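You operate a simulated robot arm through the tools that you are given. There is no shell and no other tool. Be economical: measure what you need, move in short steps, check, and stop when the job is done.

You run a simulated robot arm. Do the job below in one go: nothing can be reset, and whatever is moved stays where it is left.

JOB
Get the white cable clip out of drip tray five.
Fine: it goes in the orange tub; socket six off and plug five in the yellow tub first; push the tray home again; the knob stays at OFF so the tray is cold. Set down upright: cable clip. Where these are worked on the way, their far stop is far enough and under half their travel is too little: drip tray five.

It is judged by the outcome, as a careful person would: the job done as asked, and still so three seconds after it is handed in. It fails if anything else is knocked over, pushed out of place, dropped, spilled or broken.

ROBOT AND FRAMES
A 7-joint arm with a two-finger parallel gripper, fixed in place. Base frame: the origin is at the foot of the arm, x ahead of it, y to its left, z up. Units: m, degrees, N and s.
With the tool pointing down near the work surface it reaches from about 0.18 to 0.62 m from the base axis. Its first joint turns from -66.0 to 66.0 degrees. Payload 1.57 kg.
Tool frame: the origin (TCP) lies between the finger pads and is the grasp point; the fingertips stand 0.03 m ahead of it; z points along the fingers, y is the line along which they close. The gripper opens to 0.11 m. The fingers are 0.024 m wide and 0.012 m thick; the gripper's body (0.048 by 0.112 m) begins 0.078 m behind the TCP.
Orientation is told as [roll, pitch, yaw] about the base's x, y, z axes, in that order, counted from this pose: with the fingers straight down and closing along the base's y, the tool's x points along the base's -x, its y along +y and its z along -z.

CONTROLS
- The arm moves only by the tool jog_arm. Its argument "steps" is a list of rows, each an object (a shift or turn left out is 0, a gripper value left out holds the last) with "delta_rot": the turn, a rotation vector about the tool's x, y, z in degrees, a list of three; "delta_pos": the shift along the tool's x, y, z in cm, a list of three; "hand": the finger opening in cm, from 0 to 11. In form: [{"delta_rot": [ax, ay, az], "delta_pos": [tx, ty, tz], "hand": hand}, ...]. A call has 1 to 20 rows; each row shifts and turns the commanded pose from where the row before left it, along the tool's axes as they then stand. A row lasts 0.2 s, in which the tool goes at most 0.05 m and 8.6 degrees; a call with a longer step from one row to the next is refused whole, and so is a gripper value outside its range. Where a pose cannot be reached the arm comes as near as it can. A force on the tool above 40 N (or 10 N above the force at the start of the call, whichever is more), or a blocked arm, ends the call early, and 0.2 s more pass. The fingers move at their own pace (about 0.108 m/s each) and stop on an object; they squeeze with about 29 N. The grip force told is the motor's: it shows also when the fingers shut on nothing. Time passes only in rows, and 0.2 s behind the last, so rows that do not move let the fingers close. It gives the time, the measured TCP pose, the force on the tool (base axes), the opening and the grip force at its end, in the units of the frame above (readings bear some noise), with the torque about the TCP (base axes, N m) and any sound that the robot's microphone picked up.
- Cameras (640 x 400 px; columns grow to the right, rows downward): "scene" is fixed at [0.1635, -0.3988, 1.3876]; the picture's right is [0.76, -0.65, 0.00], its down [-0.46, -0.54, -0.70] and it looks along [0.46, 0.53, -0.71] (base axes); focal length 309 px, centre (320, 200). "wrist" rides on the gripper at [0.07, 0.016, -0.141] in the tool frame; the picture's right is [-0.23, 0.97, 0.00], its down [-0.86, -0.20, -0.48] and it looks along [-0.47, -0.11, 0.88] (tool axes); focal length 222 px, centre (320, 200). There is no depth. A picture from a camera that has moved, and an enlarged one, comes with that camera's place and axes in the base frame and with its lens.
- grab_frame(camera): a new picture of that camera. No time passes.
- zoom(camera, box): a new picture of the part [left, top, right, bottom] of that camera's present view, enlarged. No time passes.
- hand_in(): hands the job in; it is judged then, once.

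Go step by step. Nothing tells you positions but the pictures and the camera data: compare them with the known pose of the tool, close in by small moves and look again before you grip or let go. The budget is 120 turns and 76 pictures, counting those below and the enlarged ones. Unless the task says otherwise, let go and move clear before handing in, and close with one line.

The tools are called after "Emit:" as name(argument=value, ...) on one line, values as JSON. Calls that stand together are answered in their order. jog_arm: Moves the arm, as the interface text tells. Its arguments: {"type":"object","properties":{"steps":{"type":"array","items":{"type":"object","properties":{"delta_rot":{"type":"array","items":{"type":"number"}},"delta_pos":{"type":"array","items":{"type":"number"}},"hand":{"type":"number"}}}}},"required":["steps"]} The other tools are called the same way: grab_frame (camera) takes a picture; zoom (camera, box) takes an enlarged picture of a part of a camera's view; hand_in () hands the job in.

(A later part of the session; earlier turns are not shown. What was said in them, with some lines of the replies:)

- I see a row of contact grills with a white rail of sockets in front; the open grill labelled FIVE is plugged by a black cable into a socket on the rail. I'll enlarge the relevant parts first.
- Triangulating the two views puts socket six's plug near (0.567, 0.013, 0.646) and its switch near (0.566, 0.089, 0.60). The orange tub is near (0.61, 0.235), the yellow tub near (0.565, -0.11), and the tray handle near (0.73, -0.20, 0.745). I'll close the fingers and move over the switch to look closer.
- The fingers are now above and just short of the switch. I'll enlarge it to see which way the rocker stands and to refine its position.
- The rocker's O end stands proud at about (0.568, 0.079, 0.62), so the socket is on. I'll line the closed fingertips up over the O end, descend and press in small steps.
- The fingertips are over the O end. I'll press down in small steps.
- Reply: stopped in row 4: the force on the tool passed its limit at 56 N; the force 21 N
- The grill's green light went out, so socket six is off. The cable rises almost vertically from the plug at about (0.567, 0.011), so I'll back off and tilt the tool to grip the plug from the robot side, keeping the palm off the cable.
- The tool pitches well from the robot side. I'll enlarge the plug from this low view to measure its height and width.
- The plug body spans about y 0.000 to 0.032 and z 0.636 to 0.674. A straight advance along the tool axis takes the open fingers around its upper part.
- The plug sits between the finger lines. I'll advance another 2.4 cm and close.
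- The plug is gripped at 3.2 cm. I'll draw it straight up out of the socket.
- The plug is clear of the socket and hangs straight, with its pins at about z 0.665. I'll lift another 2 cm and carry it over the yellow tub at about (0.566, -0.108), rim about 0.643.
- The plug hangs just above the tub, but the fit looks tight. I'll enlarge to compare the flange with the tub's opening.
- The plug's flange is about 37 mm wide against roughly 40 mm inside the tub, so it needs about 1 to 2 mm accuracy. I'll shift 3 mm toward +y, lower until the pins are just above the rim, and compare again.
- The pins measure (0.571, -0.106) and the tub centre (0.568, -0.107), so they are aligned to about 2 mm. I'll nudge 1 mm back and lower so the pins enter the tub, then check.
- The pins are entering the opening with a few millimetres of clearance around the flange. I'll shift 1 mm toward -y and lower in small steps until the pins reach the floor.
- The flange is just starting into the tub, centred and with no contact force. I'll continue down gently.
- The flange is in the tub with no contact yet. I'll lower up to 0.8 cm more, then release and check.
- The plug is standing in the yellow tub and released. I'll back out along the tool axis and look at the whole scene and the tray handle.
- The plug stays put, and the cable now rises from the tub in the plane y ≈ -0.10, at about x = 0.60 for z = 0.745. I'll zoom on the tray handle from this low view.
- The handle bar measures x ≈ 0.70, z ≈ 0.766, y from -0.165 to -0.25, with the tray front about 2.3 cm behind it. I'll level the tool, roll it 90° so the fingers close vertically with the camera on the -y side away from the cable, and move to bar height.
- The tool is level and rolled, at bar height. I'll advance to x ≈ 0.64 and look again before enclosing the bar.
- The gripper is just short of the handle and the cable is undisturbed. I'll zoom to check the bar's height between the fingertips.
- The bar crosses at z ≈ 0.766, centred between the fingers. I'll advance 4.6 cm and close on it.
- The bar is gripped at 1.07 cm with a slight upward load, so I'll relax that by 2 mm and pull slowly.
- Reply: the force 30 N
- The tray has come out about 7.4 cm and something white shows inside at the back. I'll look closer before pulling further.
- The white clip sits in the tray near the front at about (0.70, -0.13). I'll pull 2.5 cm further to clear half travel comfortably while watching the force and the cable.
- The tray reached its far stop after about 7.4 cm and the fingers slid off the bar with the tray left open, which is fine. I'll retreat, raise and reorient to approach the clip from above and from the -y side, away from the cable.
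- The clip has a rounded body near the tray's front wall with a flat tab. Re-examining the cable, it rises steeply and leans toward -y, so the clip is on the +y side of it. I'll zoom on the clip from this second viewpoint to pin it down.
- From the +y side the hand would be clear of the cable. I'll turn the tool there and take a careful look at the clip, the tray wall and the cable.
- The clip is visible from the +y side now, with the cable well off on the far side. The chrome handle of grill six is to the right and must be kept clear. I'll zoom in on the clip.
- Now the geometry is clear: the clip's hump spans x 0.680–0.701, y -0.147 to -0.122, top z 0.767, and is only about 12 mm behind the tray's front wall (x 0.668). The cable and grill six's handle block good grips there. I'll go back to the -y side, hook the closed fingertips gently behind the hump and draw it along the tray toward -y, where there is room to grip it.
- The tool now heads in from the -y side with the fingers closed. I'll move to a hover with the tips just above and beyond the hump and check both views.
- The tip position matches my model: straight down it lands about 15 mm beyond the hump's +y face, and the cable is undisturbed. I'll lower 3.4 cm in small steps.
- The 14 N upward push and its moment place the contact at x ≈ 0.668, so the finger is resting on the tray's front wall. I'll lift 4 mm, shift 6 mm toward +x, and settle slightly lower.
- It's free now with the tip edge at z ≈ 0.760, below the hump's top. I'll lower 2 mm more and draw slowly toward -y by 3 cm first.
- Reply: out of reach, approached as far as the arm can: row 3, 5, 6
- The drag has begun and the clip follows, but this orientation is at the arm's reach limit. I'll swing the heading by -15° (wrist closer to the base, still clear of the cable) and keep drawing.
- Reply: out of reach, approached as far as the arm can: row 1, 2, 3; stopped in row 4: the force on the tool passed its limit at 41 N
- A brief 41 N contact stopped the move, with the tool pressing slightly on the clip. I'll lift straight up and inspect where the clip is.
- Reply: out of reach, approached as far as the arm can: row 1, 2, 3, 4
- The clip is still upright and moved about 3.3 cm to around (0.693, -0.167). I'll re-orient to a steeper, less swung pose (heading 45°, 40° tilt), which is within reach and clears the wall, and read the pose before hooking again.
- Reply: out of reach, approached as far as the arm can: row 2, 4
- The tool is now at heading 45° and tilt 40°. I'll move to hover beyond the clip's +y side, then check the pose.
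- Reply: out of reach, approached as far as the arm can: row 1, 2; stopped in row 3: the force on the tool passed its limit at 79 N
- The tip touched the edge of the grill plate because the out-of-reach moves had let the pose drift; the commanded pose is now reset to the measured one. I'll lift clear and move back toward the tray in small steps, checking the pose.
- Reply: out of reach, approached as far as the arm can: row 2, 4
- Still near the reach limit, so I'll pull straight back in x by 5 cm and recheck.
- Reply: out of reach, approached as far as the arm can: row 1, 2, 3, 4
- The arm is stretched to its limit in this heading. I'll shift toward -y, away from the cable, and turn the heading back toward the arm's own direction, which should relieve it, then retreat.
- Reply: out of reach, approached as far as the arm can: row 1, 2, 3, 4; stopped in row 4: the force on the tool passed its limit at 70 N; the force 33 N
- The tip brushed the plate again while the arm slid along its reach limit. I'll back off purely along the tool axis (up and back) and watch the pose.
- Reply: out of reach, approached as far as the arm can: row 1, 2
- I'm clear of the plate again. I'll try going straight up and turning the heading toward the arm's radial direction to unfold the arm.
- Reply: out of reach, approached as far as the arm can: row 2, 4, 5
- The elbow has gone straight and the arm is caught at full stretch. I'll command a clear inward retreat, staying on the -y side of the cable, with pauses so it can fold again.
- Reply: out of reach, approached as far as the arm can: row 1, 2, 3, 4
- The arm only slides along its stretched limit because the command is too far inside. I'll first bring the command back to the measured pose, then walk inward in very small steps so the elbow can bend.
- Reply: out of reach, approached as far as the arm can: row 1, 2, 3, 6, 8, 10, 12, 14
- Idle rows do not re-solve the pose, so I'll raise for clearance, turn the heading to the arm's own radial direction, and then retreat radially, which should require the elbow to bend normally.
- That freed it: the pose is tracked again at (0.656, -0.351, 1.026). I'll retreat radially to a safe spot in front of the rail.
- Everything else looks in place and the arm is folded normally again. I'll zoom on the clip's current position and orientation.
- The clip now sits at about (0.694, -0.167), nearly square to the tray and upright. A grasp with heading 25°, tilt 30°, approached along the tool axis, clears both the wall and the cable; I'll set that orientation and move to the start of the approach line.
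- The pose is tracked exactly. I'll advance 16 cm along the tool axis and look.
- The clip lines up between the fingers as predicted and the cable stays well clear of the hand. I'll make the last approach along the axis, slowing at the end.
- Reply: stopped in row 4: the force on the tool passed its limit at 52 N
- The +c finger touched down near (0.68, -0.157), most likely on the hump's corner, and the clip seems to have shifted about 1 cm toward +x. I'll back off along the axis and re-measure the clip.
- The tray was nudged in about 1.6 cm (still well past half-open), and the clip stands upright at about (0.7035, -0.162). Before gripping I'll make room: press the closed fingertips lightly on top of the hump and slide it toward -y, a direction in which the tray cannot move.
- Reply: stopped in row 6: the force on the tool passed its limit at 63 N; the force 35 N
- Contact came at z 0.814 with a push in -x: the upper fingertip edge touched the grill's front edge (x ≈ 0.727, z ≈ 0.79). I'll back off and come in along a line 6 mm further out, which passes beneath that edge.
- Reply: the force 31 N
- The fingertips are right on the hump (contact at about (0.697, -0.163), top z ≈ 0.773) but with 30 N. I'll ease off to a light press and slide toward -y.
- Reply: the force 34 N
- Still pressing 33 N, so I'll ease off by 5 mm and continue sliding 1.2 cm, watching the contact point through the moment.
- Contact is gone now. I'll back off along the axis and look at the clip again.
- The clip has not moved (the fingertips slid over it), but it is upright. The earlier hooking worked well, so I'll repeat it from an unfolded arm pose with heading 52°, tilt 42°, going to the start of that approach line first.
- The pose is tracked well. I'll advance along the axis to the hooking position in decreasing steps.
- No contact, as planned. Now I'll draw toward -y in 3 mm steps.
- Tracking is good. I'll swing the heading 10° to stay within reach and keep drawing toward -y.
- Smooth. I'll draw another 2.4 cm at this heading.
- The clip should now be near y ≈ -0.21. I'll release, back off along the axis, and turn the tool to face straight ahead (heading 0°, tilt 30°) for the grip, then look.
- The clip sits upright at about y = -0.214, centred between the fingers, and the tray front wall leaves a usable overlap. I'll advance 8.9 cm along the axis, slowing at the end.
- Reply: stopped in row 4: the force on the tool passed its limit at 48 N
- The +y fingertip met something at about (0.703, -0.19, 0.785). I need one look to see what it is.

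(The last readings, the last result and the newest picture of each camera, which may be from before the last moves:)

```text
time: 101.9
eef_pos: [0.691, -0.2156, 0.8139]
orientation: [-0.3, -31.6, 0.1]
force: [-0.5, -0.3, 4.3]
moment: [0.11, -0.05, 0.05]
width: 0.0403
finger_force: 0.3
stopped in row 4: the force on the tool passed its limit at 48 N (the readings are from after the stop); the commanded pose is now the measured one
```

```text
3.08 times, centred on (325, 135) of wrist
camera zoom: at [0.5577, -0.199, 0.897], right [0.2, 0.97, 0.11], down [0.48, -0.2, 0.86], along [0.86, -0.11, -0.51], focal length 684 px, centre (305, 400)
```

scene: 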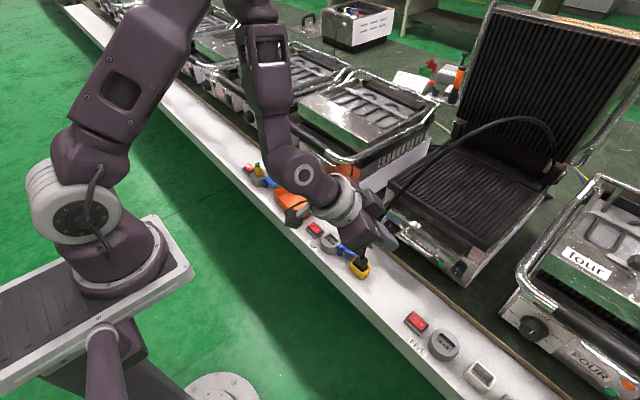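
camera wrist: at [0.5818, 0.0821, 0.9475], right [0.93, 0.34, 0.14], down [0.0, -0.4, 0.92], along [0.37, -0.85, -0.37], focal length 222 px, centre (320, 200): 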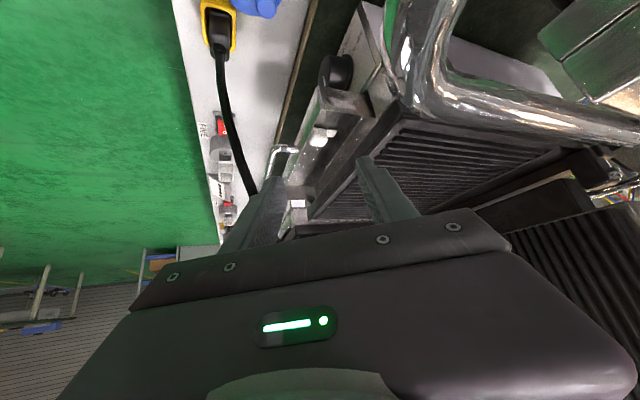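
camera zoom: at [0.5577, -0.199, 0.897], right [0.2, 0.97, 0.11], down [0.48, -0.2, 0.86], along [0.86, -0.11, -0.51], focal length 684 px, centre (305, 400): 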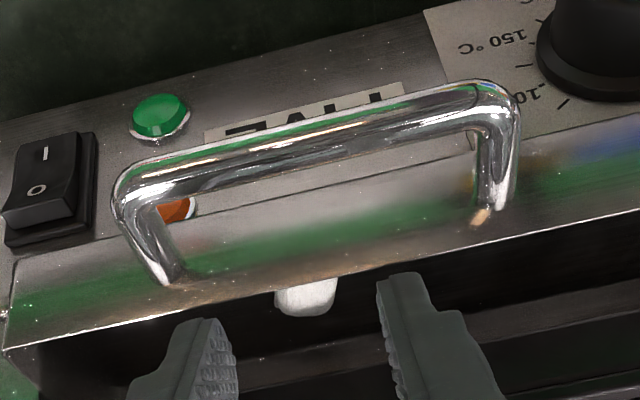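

The fingertips landed on the top of the tray's front wall and nudged the tray inward, so the wall is now near x ≈ 0.698 and the clip near (0.714, -0.2145). I'll rise, shift forward about 1.5 cm, and come down again just behind the wall.

Emit:
jog_arm(steps=[{"delta_pos": [-0.3, 0.11, -2.6]}, {"delta_pos": [0, 0, 1.3]}, {"delta_pos": [0, 0, 1.0]}, {"delta_pos": [0, 0, 0.8]}, {"delta_pos": [0, 0, 0.5]}, {"delta_pos": [0, 0, 0.4]}, {}])

```text
time: 103.5
eef_pos: [0.701, -0.2134, 0.8013]
orientation: [-0.3, -31.4, 0.2]
force: [-0.5, 0.2, 0.3]
moment: [0.0, -0.03, -0.04]
width: 0.0399
finger_force: 0.2
```

No contact this time at z 0.801. I'll continue 0.9 cm along the axis in small steps.

Emit:
jog_arm(steps=[{"delta_pos": [0, -0.05, 0.3]}, {"delta_pos": [0, 0, 0.3]}, {"delta_pos": [0, 0, 0.3]}, {}])

```text
time: 104.5
eef_pos: [0.7049, -0.2153, 0.7948]
orientation: [-0.2, -31.3, 0.1]
force: [-1.2, 0.3, -0.2]
moment: [-0.03, -0.01, -0.01]
width: 0.04
finger_force: 0.1
```

Clear, with the tips at z ≈ 0.762 on both sides of the hump. I'll close.

Emit:
jog_arm(steps=[{"hand": 1}, {"hand": 1}, {"hand": 1}, {}])

```text
time: 105.5
eef_pos: [0.704, -0.2146, 0.7952]
orientation: [-0.3, -31.4, 0.1]
force: [0.7, 0.1, -0.1]
moment: [0.0, 0.01, -0.02]
width: 0.0159
finger_force: 29.3
```

The clip is gripped (opening 1.6 cm). To gain room above, I'll draw the tray out about 2 cm with the fingers against its front wall, and then lift straight up.

Emit:
jog_arm(steps=[{"delta_pos": [0.34, 0, -0.21]}, {"delta_pos": [0.34, 0, -0.21]}, {"delta_pos": [0.34, 0, -0.21]}, {"delta_pos": [0.34, 0, -0.21]}, {"delta_pos": [0.34, 0, -0.21]}, {}])

```text
time: 106.9
eef_pos: [0.6853, -0.215, 0.7947]
orientation: [-0.3, -31.3, 0.0]
force: [0.9, -0.1, 0.2]
moment: [0.02, 0.0, -0.05]
width: 0.0162
finger_force: 28.9
```

The tray slid out easily and the grip holds. Now I'll lift straight up.

Emit:
jog_arm(steps=[{"delta_pos": [-0.26, 0, -0.43]}, {"delta_pos": [-0.26, 0, -0.43]}, {"delta_pos": [-0.52, 0, -0.85]}, {"delta_pos": [-0.78, 0, -1.28]}, {"delta_pos": [-1.04, 0, -1.7]}, {"delta_pos": [-1.04, 0, -1.7]}, {}])

Emit:
zoom(camera="wrist", box=[240, 60, 400, 220])

```text
time: 108.5
eef_pos: [0.6851, -0.2154, 0.8692]
orientation: [-0.2, -31.3, 0.1]
force: [-0.1, -0.1, 1.1]
moment: [0.0, 0.02, -0.01]
width: 0.0163
finger_force: 29.3
```

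```text
2.50 times, centred on (320, 140) of wrist
camera zoom: at [0.552, -0.1983, 0.953], right [0.2, 0.97, 0.11], down [0.48, -0.2, 0.85], along [0.85, -0.11, -0.51], focal length 555 px, centre (320, 350)
```

zoom: 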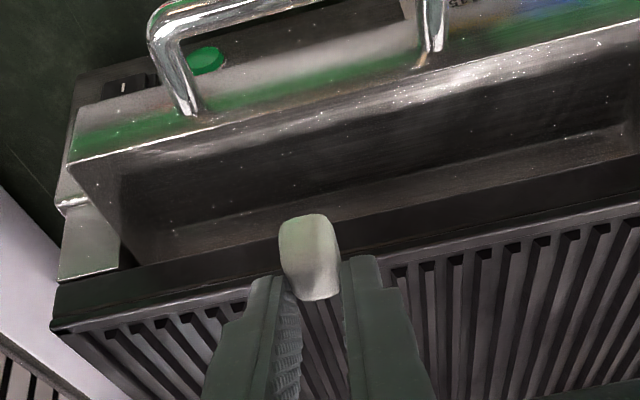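

The clip is held securely by its hump and clear of the tray. I'll carry it back to x ≈ 0.475, across in front of the cable and plug, toward the orange tub.

Emit:
jog_arm(steps=[{"delta_pos": [2.99, 0, -1.82]}, {"delta_pos": [2.99, 0, -1.82]}, {"delta_pos": [2.99, 0, -1.82]}, {"delta_pos": [2.99, 0, -1.82]}, {"delta_pos": [2.99, 0, -1.82]}, {"delta_pos": [2.99, 0, -1.82]}, {}])

Emit:
jog_arm(steps=[{"delta_pos": [0, 3.6, 0]}, {"delta_pos": [0, 3.6, 0]}, {"delta_pos": [0, 3.6, 0]}, {"delta_pos": [0, 3.6, 0]}, {"delta_pos": [0, 3.6, 0]}, {"delta_pos": [0, 3.6, 0]}, {"delta_pos": [0, 3.6, 0]}, {"delta_pos": [0, 3.6, 0]}, {"delta_pos": [0, 3.6, 0]}, {"delta_pos": [0, 3.6, 0]}, {"delta_pos": [0, 3.6, 0]}, {"delta_pos": [0, 3.4, 0]}, {}, {}])

```text
time: 110.1
eef_pos: [0.473, -0.2135, 0.87]
orientation: [-0.3, -31.4, 0.0]
force: [0.0, -0.2, 0.2]
moment: [0.01, -0.02, 0.03]
width: 0.0164
finger_force: 28.7
```

```text
time: 113.1
eef_pos: [0.4758, 0.2163, 0.8662]
orientation: [-0.3, -31.4, 0.1]
force: [-0.9, -0.4, -0.5]
moment: [0.0, 0.02, 0.03]
width: 0.0162
finger_force: 29.2
```

Still gripped. The tub centre is known to well within its margins (about (0.59, 0.217)), so I'll move above it and then lower slowly until the clip touches the floor.

Emit:
jog_arm(steps=[{"delta_pos": [-0.69, 0, 3.14]}, {"delta_pos": [-0.69, 0, 3.14]}, {"delta_pos": [-0.69, 0, 3.14]}, {"delta_pos": [-0.69, 0, 3.14]}, {"delta_pos": [-0.69, 0, 3.14]}, {"delta_pos": [1.04, 0, 1.71]}, {"delta_pos": [1.04, 0, 1.71]}, {"delta_pos": [0.78, 0, 1.28]}, {"delta_pos": [0.52, 0, 0.85]}, {}])

```text
time: 115.3
eef_pos: [0.5878, 0.2136, 0.6865]
orientation: [-0.2, -31.3, 0.1]
force: [0.0, -0.3, 0.4]
moment: [0.03, 0.0, 0.01]
width: 0.016
finger_force: 29.0
```

The clip's base is at about z 0.643, inside the tub's outline. I'll lower further in small steps.

Emit:
jog_arm(steps=[{"delta_pos": [0.26, 0, 0.43]}, {"delta_pos": [0.26, 0, 0.43]}, {"delta_pos": [0.26, 0, 0.43]}, {"delta_pos": [0.26, 0, 0.43]}, {"delta_pos": [0.26, 0, 0.43]}, {"delta_pos": [0.16, 0, 0.26]}, {}])

```text
time: 116.9
eef_pos: [0.5867, 0.2151, 0.6583]
orientation: [-0.3, -31.4, 0.2]
force: [-0.4, -0.3, 0.9]
moment: [0.0, -0.02, 0.01]
width: 0.0165
finger_force: 28.8
```

Emit:
jog_arm(steps=[{"delta_pos": [0.1, 0, 0.17]}, {"delta_pos": [0.1, 0, 0.17]}, {"delta_pos": [0.1, 0, 0.17]}, {"delta_pos": [0.1, 0, 0.17]}, {}])

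```text
time: 118.1
eef_pos: [0.5872, 0.2149, 0.6509]
orientation: [-0.3, -31.3, 0.1]
force: [0.1, 0.5, 0.2]
moment: [0.01, -0.01, 0.03]
width: 0.0164
finger_force: 29.5
```

No contact yet, and the clip base should be just above the tub floor. I'll continue in 1 mm steps and watch for the touch.

Emit:
jog_arm(steps=[{"delta_pos": [0.052, 0, 0.085]}, {"delta_pos": [0.052, 0, 0.085]}, {"delta_pos": [0.052, 0, 0.085]}, {"delta_pos": [0.052, 0, 0.085]}, {}])

```text
time: 119.3
eef_pos: [0.5876, 0.2132, 0.6476]
orientation: [-0.3, -31.4, 0.1]
force: [-1.8, -1.1, 9.1]
moment: [-0.02, -0.03, 0.05]
width: 0.0162
finger_force: 29.0
```

The clip is on the tub floor (9 N). I'll ease up 1 mm, open, and lift the fingers clear.

Emit:
jog_arm(steps=[{"delta_pos": [-0.052, 0, -0.085]}, {"hand": 2.4}, {"hand": 3.6}, {"hand": 3.6}, {"delta_pos": [-0.26, 0, -0.43]}, {"delta_pos": [-0.52, 0, -0.85]}, {"delta_pos": [-1.04, 0, -1.7]}, {"delta_pos": [-1.56, 0, -2.56]}, {"delta_pos": [-1.56, 0, -2.56]}, {}])

Emit:
grab_frame(camera="wrist")

```text
time: 121.5
eef_pos: [0.5868, 0.2154, 0.7419]
orientation: [-0.3, -31.3, 0.1]
force: [0.6, 0.2, 0.6]
moment: [-0.01, -0.01, -0.02]
width: 0.0362
finger_force: 0.1
```

```text
1 pictures are left
camera wrist: at [0.4543, 0.2321, 0.8259], right [0.2, 0.97, 0.11], down [0.48, -0.2, 0.85], along [0.85, -0.11, -0.51], focal length 222 px, centre (320, 200)
```

wrist: 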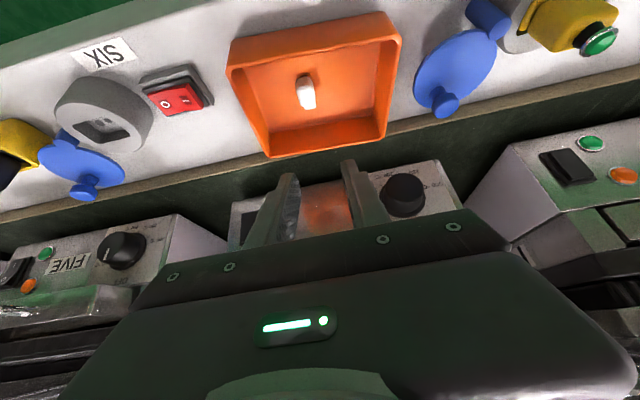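

The clip is standing in the orange tub. Next I'll close the fingers, go back across to y ≈ -0.22 in front of the tray, and level the tool to push the tray home by its handle.

Emit:
jog_arm(steps=[{"delta_pos": [1.01, 0, -3.61]}, {"delta_pos": [1.01, 0, -3.61]}, {"delta_pos": [1.01, 0, -3.61]}, {"delta_pos": [1.01, 0, -3.61]}, {"delta_pos": [1.01, 0, -3.61], "hand": 0}, {"delta_pos": [0, -3.63, 0]}, {"delta_pos": [0, -3.63, 0]}, {"delta_pos": [0, -3.63, 0]}, {"delta_pos": [0, -3.63, 0]}, {"delta_pos": [0, -3.63, 0]}, {"delta_pos": [0, -3.63, 0]}, {"delta_pos": [0, -3.63, 0]}, {"delta_pos": [0, -3.63, 0]}, {"delta_pos": [0, -3.63, 0]}, {"delta_pos": [0, -3.63, 0]}, {"delta_pos": [0, -3.63, 0]}, {"delta_pos": [0, -3.63, 0]}, {}])

Emit:
jog_arm(steps=[{"delta_rot": [0, -8.4, 0]}, {"delta_rot": [0, -8.4, 0]}, {"delta_rot": [0, -8.4, 0]}, {"delta_rot": [0, -8.4, 0]}, {"delta_rot": [0, -8.4, 0]}, {"delta_rot": [0, -8.4, 0]}, {"delta_rot": [0, -8.3, 0]}, {}, {}])

```text
time: 125.3
eef_pos: [0.4496, -0.2202, 0.8736]
orientation: [-0.3, -31.4, 0.1]
force: [0.2, -1.0, 0.4]
moment: [0.0, 0.0, -0.01]
width: 0.0003
finger_force: 21.1
```

```text
time: 127.3
eef_pos: [0.4486, -0.2197, 0.8727]
orientation: [-108.0, -89.7, 107.9]
force: [0.2, 0.1, -0.7]
moment: [-0.01, -0.01, -0.02]
width: 0.0
finger_force: 21.0
```

The tool is level. I'll lower to bar height (z ≈ 0.766) and advance to just short of the handle.

Emit:
jog_arm(steps=[{"delta_pos": [3.56, 0, 0]}, {"delta_pos": [3.56, 0, 0]}, {"delta_pos": [3.56, 0, 0]}, {"delta_pos": [0, 0.2, 4]}, {"delta_pos": [0, 0, 4]}, {"delta_pos": [0, 0, 3]}, {}])

```text
time: 128.9
eef_pos: [0.5598, -0.219, 0.7665]
orientation: [-102.5, -89.8, 102.4]
force: [0.2, -0.1, -0.1]
moment: [0.03, 0.02, -0.01]
width: 0.0
finger_force: 21.5
```

Now I'll push gently forward; the tray is home when the bar reaches x ≈ 0.70, which means TCP ≈ 0.665.

Emit:
jog_arm(steps=[{"delta_pos": [0, 0, 1.2]}, {"delta_pos": [0, 0, 1.2]}, {"delta_pos": [0, 0, 1]}, {"delta_pos": [0, 0, 1]}, {"delta_pos": [0, 0, 1]}, {"delta_pos": [0, 0, 1]}, {"delta_pos": [0, 0, 0.8]}, {"delta_pos": [0, 0, 0.8]}, {"delta_pos": [0, 0, 0.8]}, {}])

```text
time: 131.1
eef_pos: [0.6481, -0.2191, 0.765]
orientation: [-98.7, -89.8, 98.8]
force: [-0.6, 0.1, -1.0]
moment: [-0.01, 0.0, -0.02]
width: 0.0
finger_force: 21.6
```

The push is going freely. I'll continue in small steps until the stop is felt.

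Emit:
jog_arm(steps=[{"delta_pos": [0, 0, 0.4]}, {"delta_pos": [0, 0, 0.4]}, {"delta_pos": [0, 0, 0.4]}, {"delta_pos": [0, 0, 0.3]}, {"delta_pos": [0, 0, 0.3]}, {"delta_pos": [0, 0, 0.3]}, {"delta_pos": [0, 0, 0.3]}, {}])

```text
time: 131.9
eef_pos: [0.6559, -0.2185, 0.7648]
orientation: [-135.8, -89.7, 135.8]
force: [-27.5, 6.5, 11.7]
moment: [-0.02, -0.39, 0.07]
width: 0.0
finger_force: 21.4
stopped in row 4: the force on the tool passed its limit at 53 N (the readings are from after the stop); the commanded pose is now the measured one
```

The stop is felt at TCP x ≈ 0.656. I'll push once more to see whether it advances any further.

Emit:
jog_arm(steps=[{"delta_pos": [0, 0, 0.2]}, {"delta_pos": [0, 0, 0.2]}, {"delta_pos": [0, 0, 0.2]}, {"delta_pos": [0, 0, 0.2]}, {"delta_pos": [0, 0, 0.2]}, {}])

```text
time: 132.2
eef_pos: [0.6554, -0.2179, 0.7651]
orientation: [-150.9, -89.7, 150.7]
force: [-25.8, 5.8, 11.0]
moment: [-0.05, -0.36, 0.11]
width: 0.0
finger_force: 21.2
stopped in row 1: the force on the tool passed its limit at 48 N (the readings are from after the stop); the commanded pose is now the measured one
```

It's a firm stop. I'll back off and use the last picture to confirm the tray is home.

Emit:
jog_arm(steps=[{"delta_pos": [0, 0, -1.5]}, {"delta_pos": [0, 0, -4]}, {"delta_pos": [0, 0, -4]}, {"delta_pos": [0, 0, -4]}, {"delta_pos": [0, 0, -4]}, {"delta_pos": [0, 0, -4.5]}, {}])

Emit:
zoom(camera="scene", box=[290, 180, 480, 290])

```text
time: 133.8
eef_pos: [0.4365, -0.218, 0.7634]
orientation: [-129.2, -89.8, 129.1]
force: [-0.7, 0.0, 0.7]
moment: [-0.01, 0.02, -0.02]
width: 0.0002
finger_force: 21.5
```

```text
3.37 times, centred on (385, 235) of scene
camera zoom: at [0.1635, -0.3988, 1.3876], right [0.76, -0.65, 0.0], down [-0.46, -0.54, -0.7], along [0.46, 0.53, -0.71], focal length 1041 px, centre (101, 82)
```

zoom: 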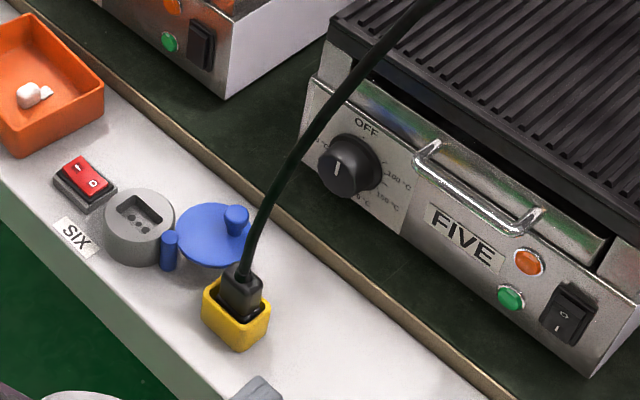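

The last picture shows the job finished:
- The tray's front edge is back where it started.
- The knob is still at OFF and the green lamp is out.
- The plug is in the yellow tub, and the clip stands upright in the orange tub.
- The gripper is empty and clear.

Emit:
hand_in()

```text
The job is handed in.
```

The white clip from drip tray five is standing upright in the orange tub. Socket six is off, plug five is in the yellow tub, the tray is home, and the knob is still at OFF. While working the clip loose, the fingertips bumped the edge of grill five's plate a few times (up to 79 N). The pictures afterwards show nothing out of place.
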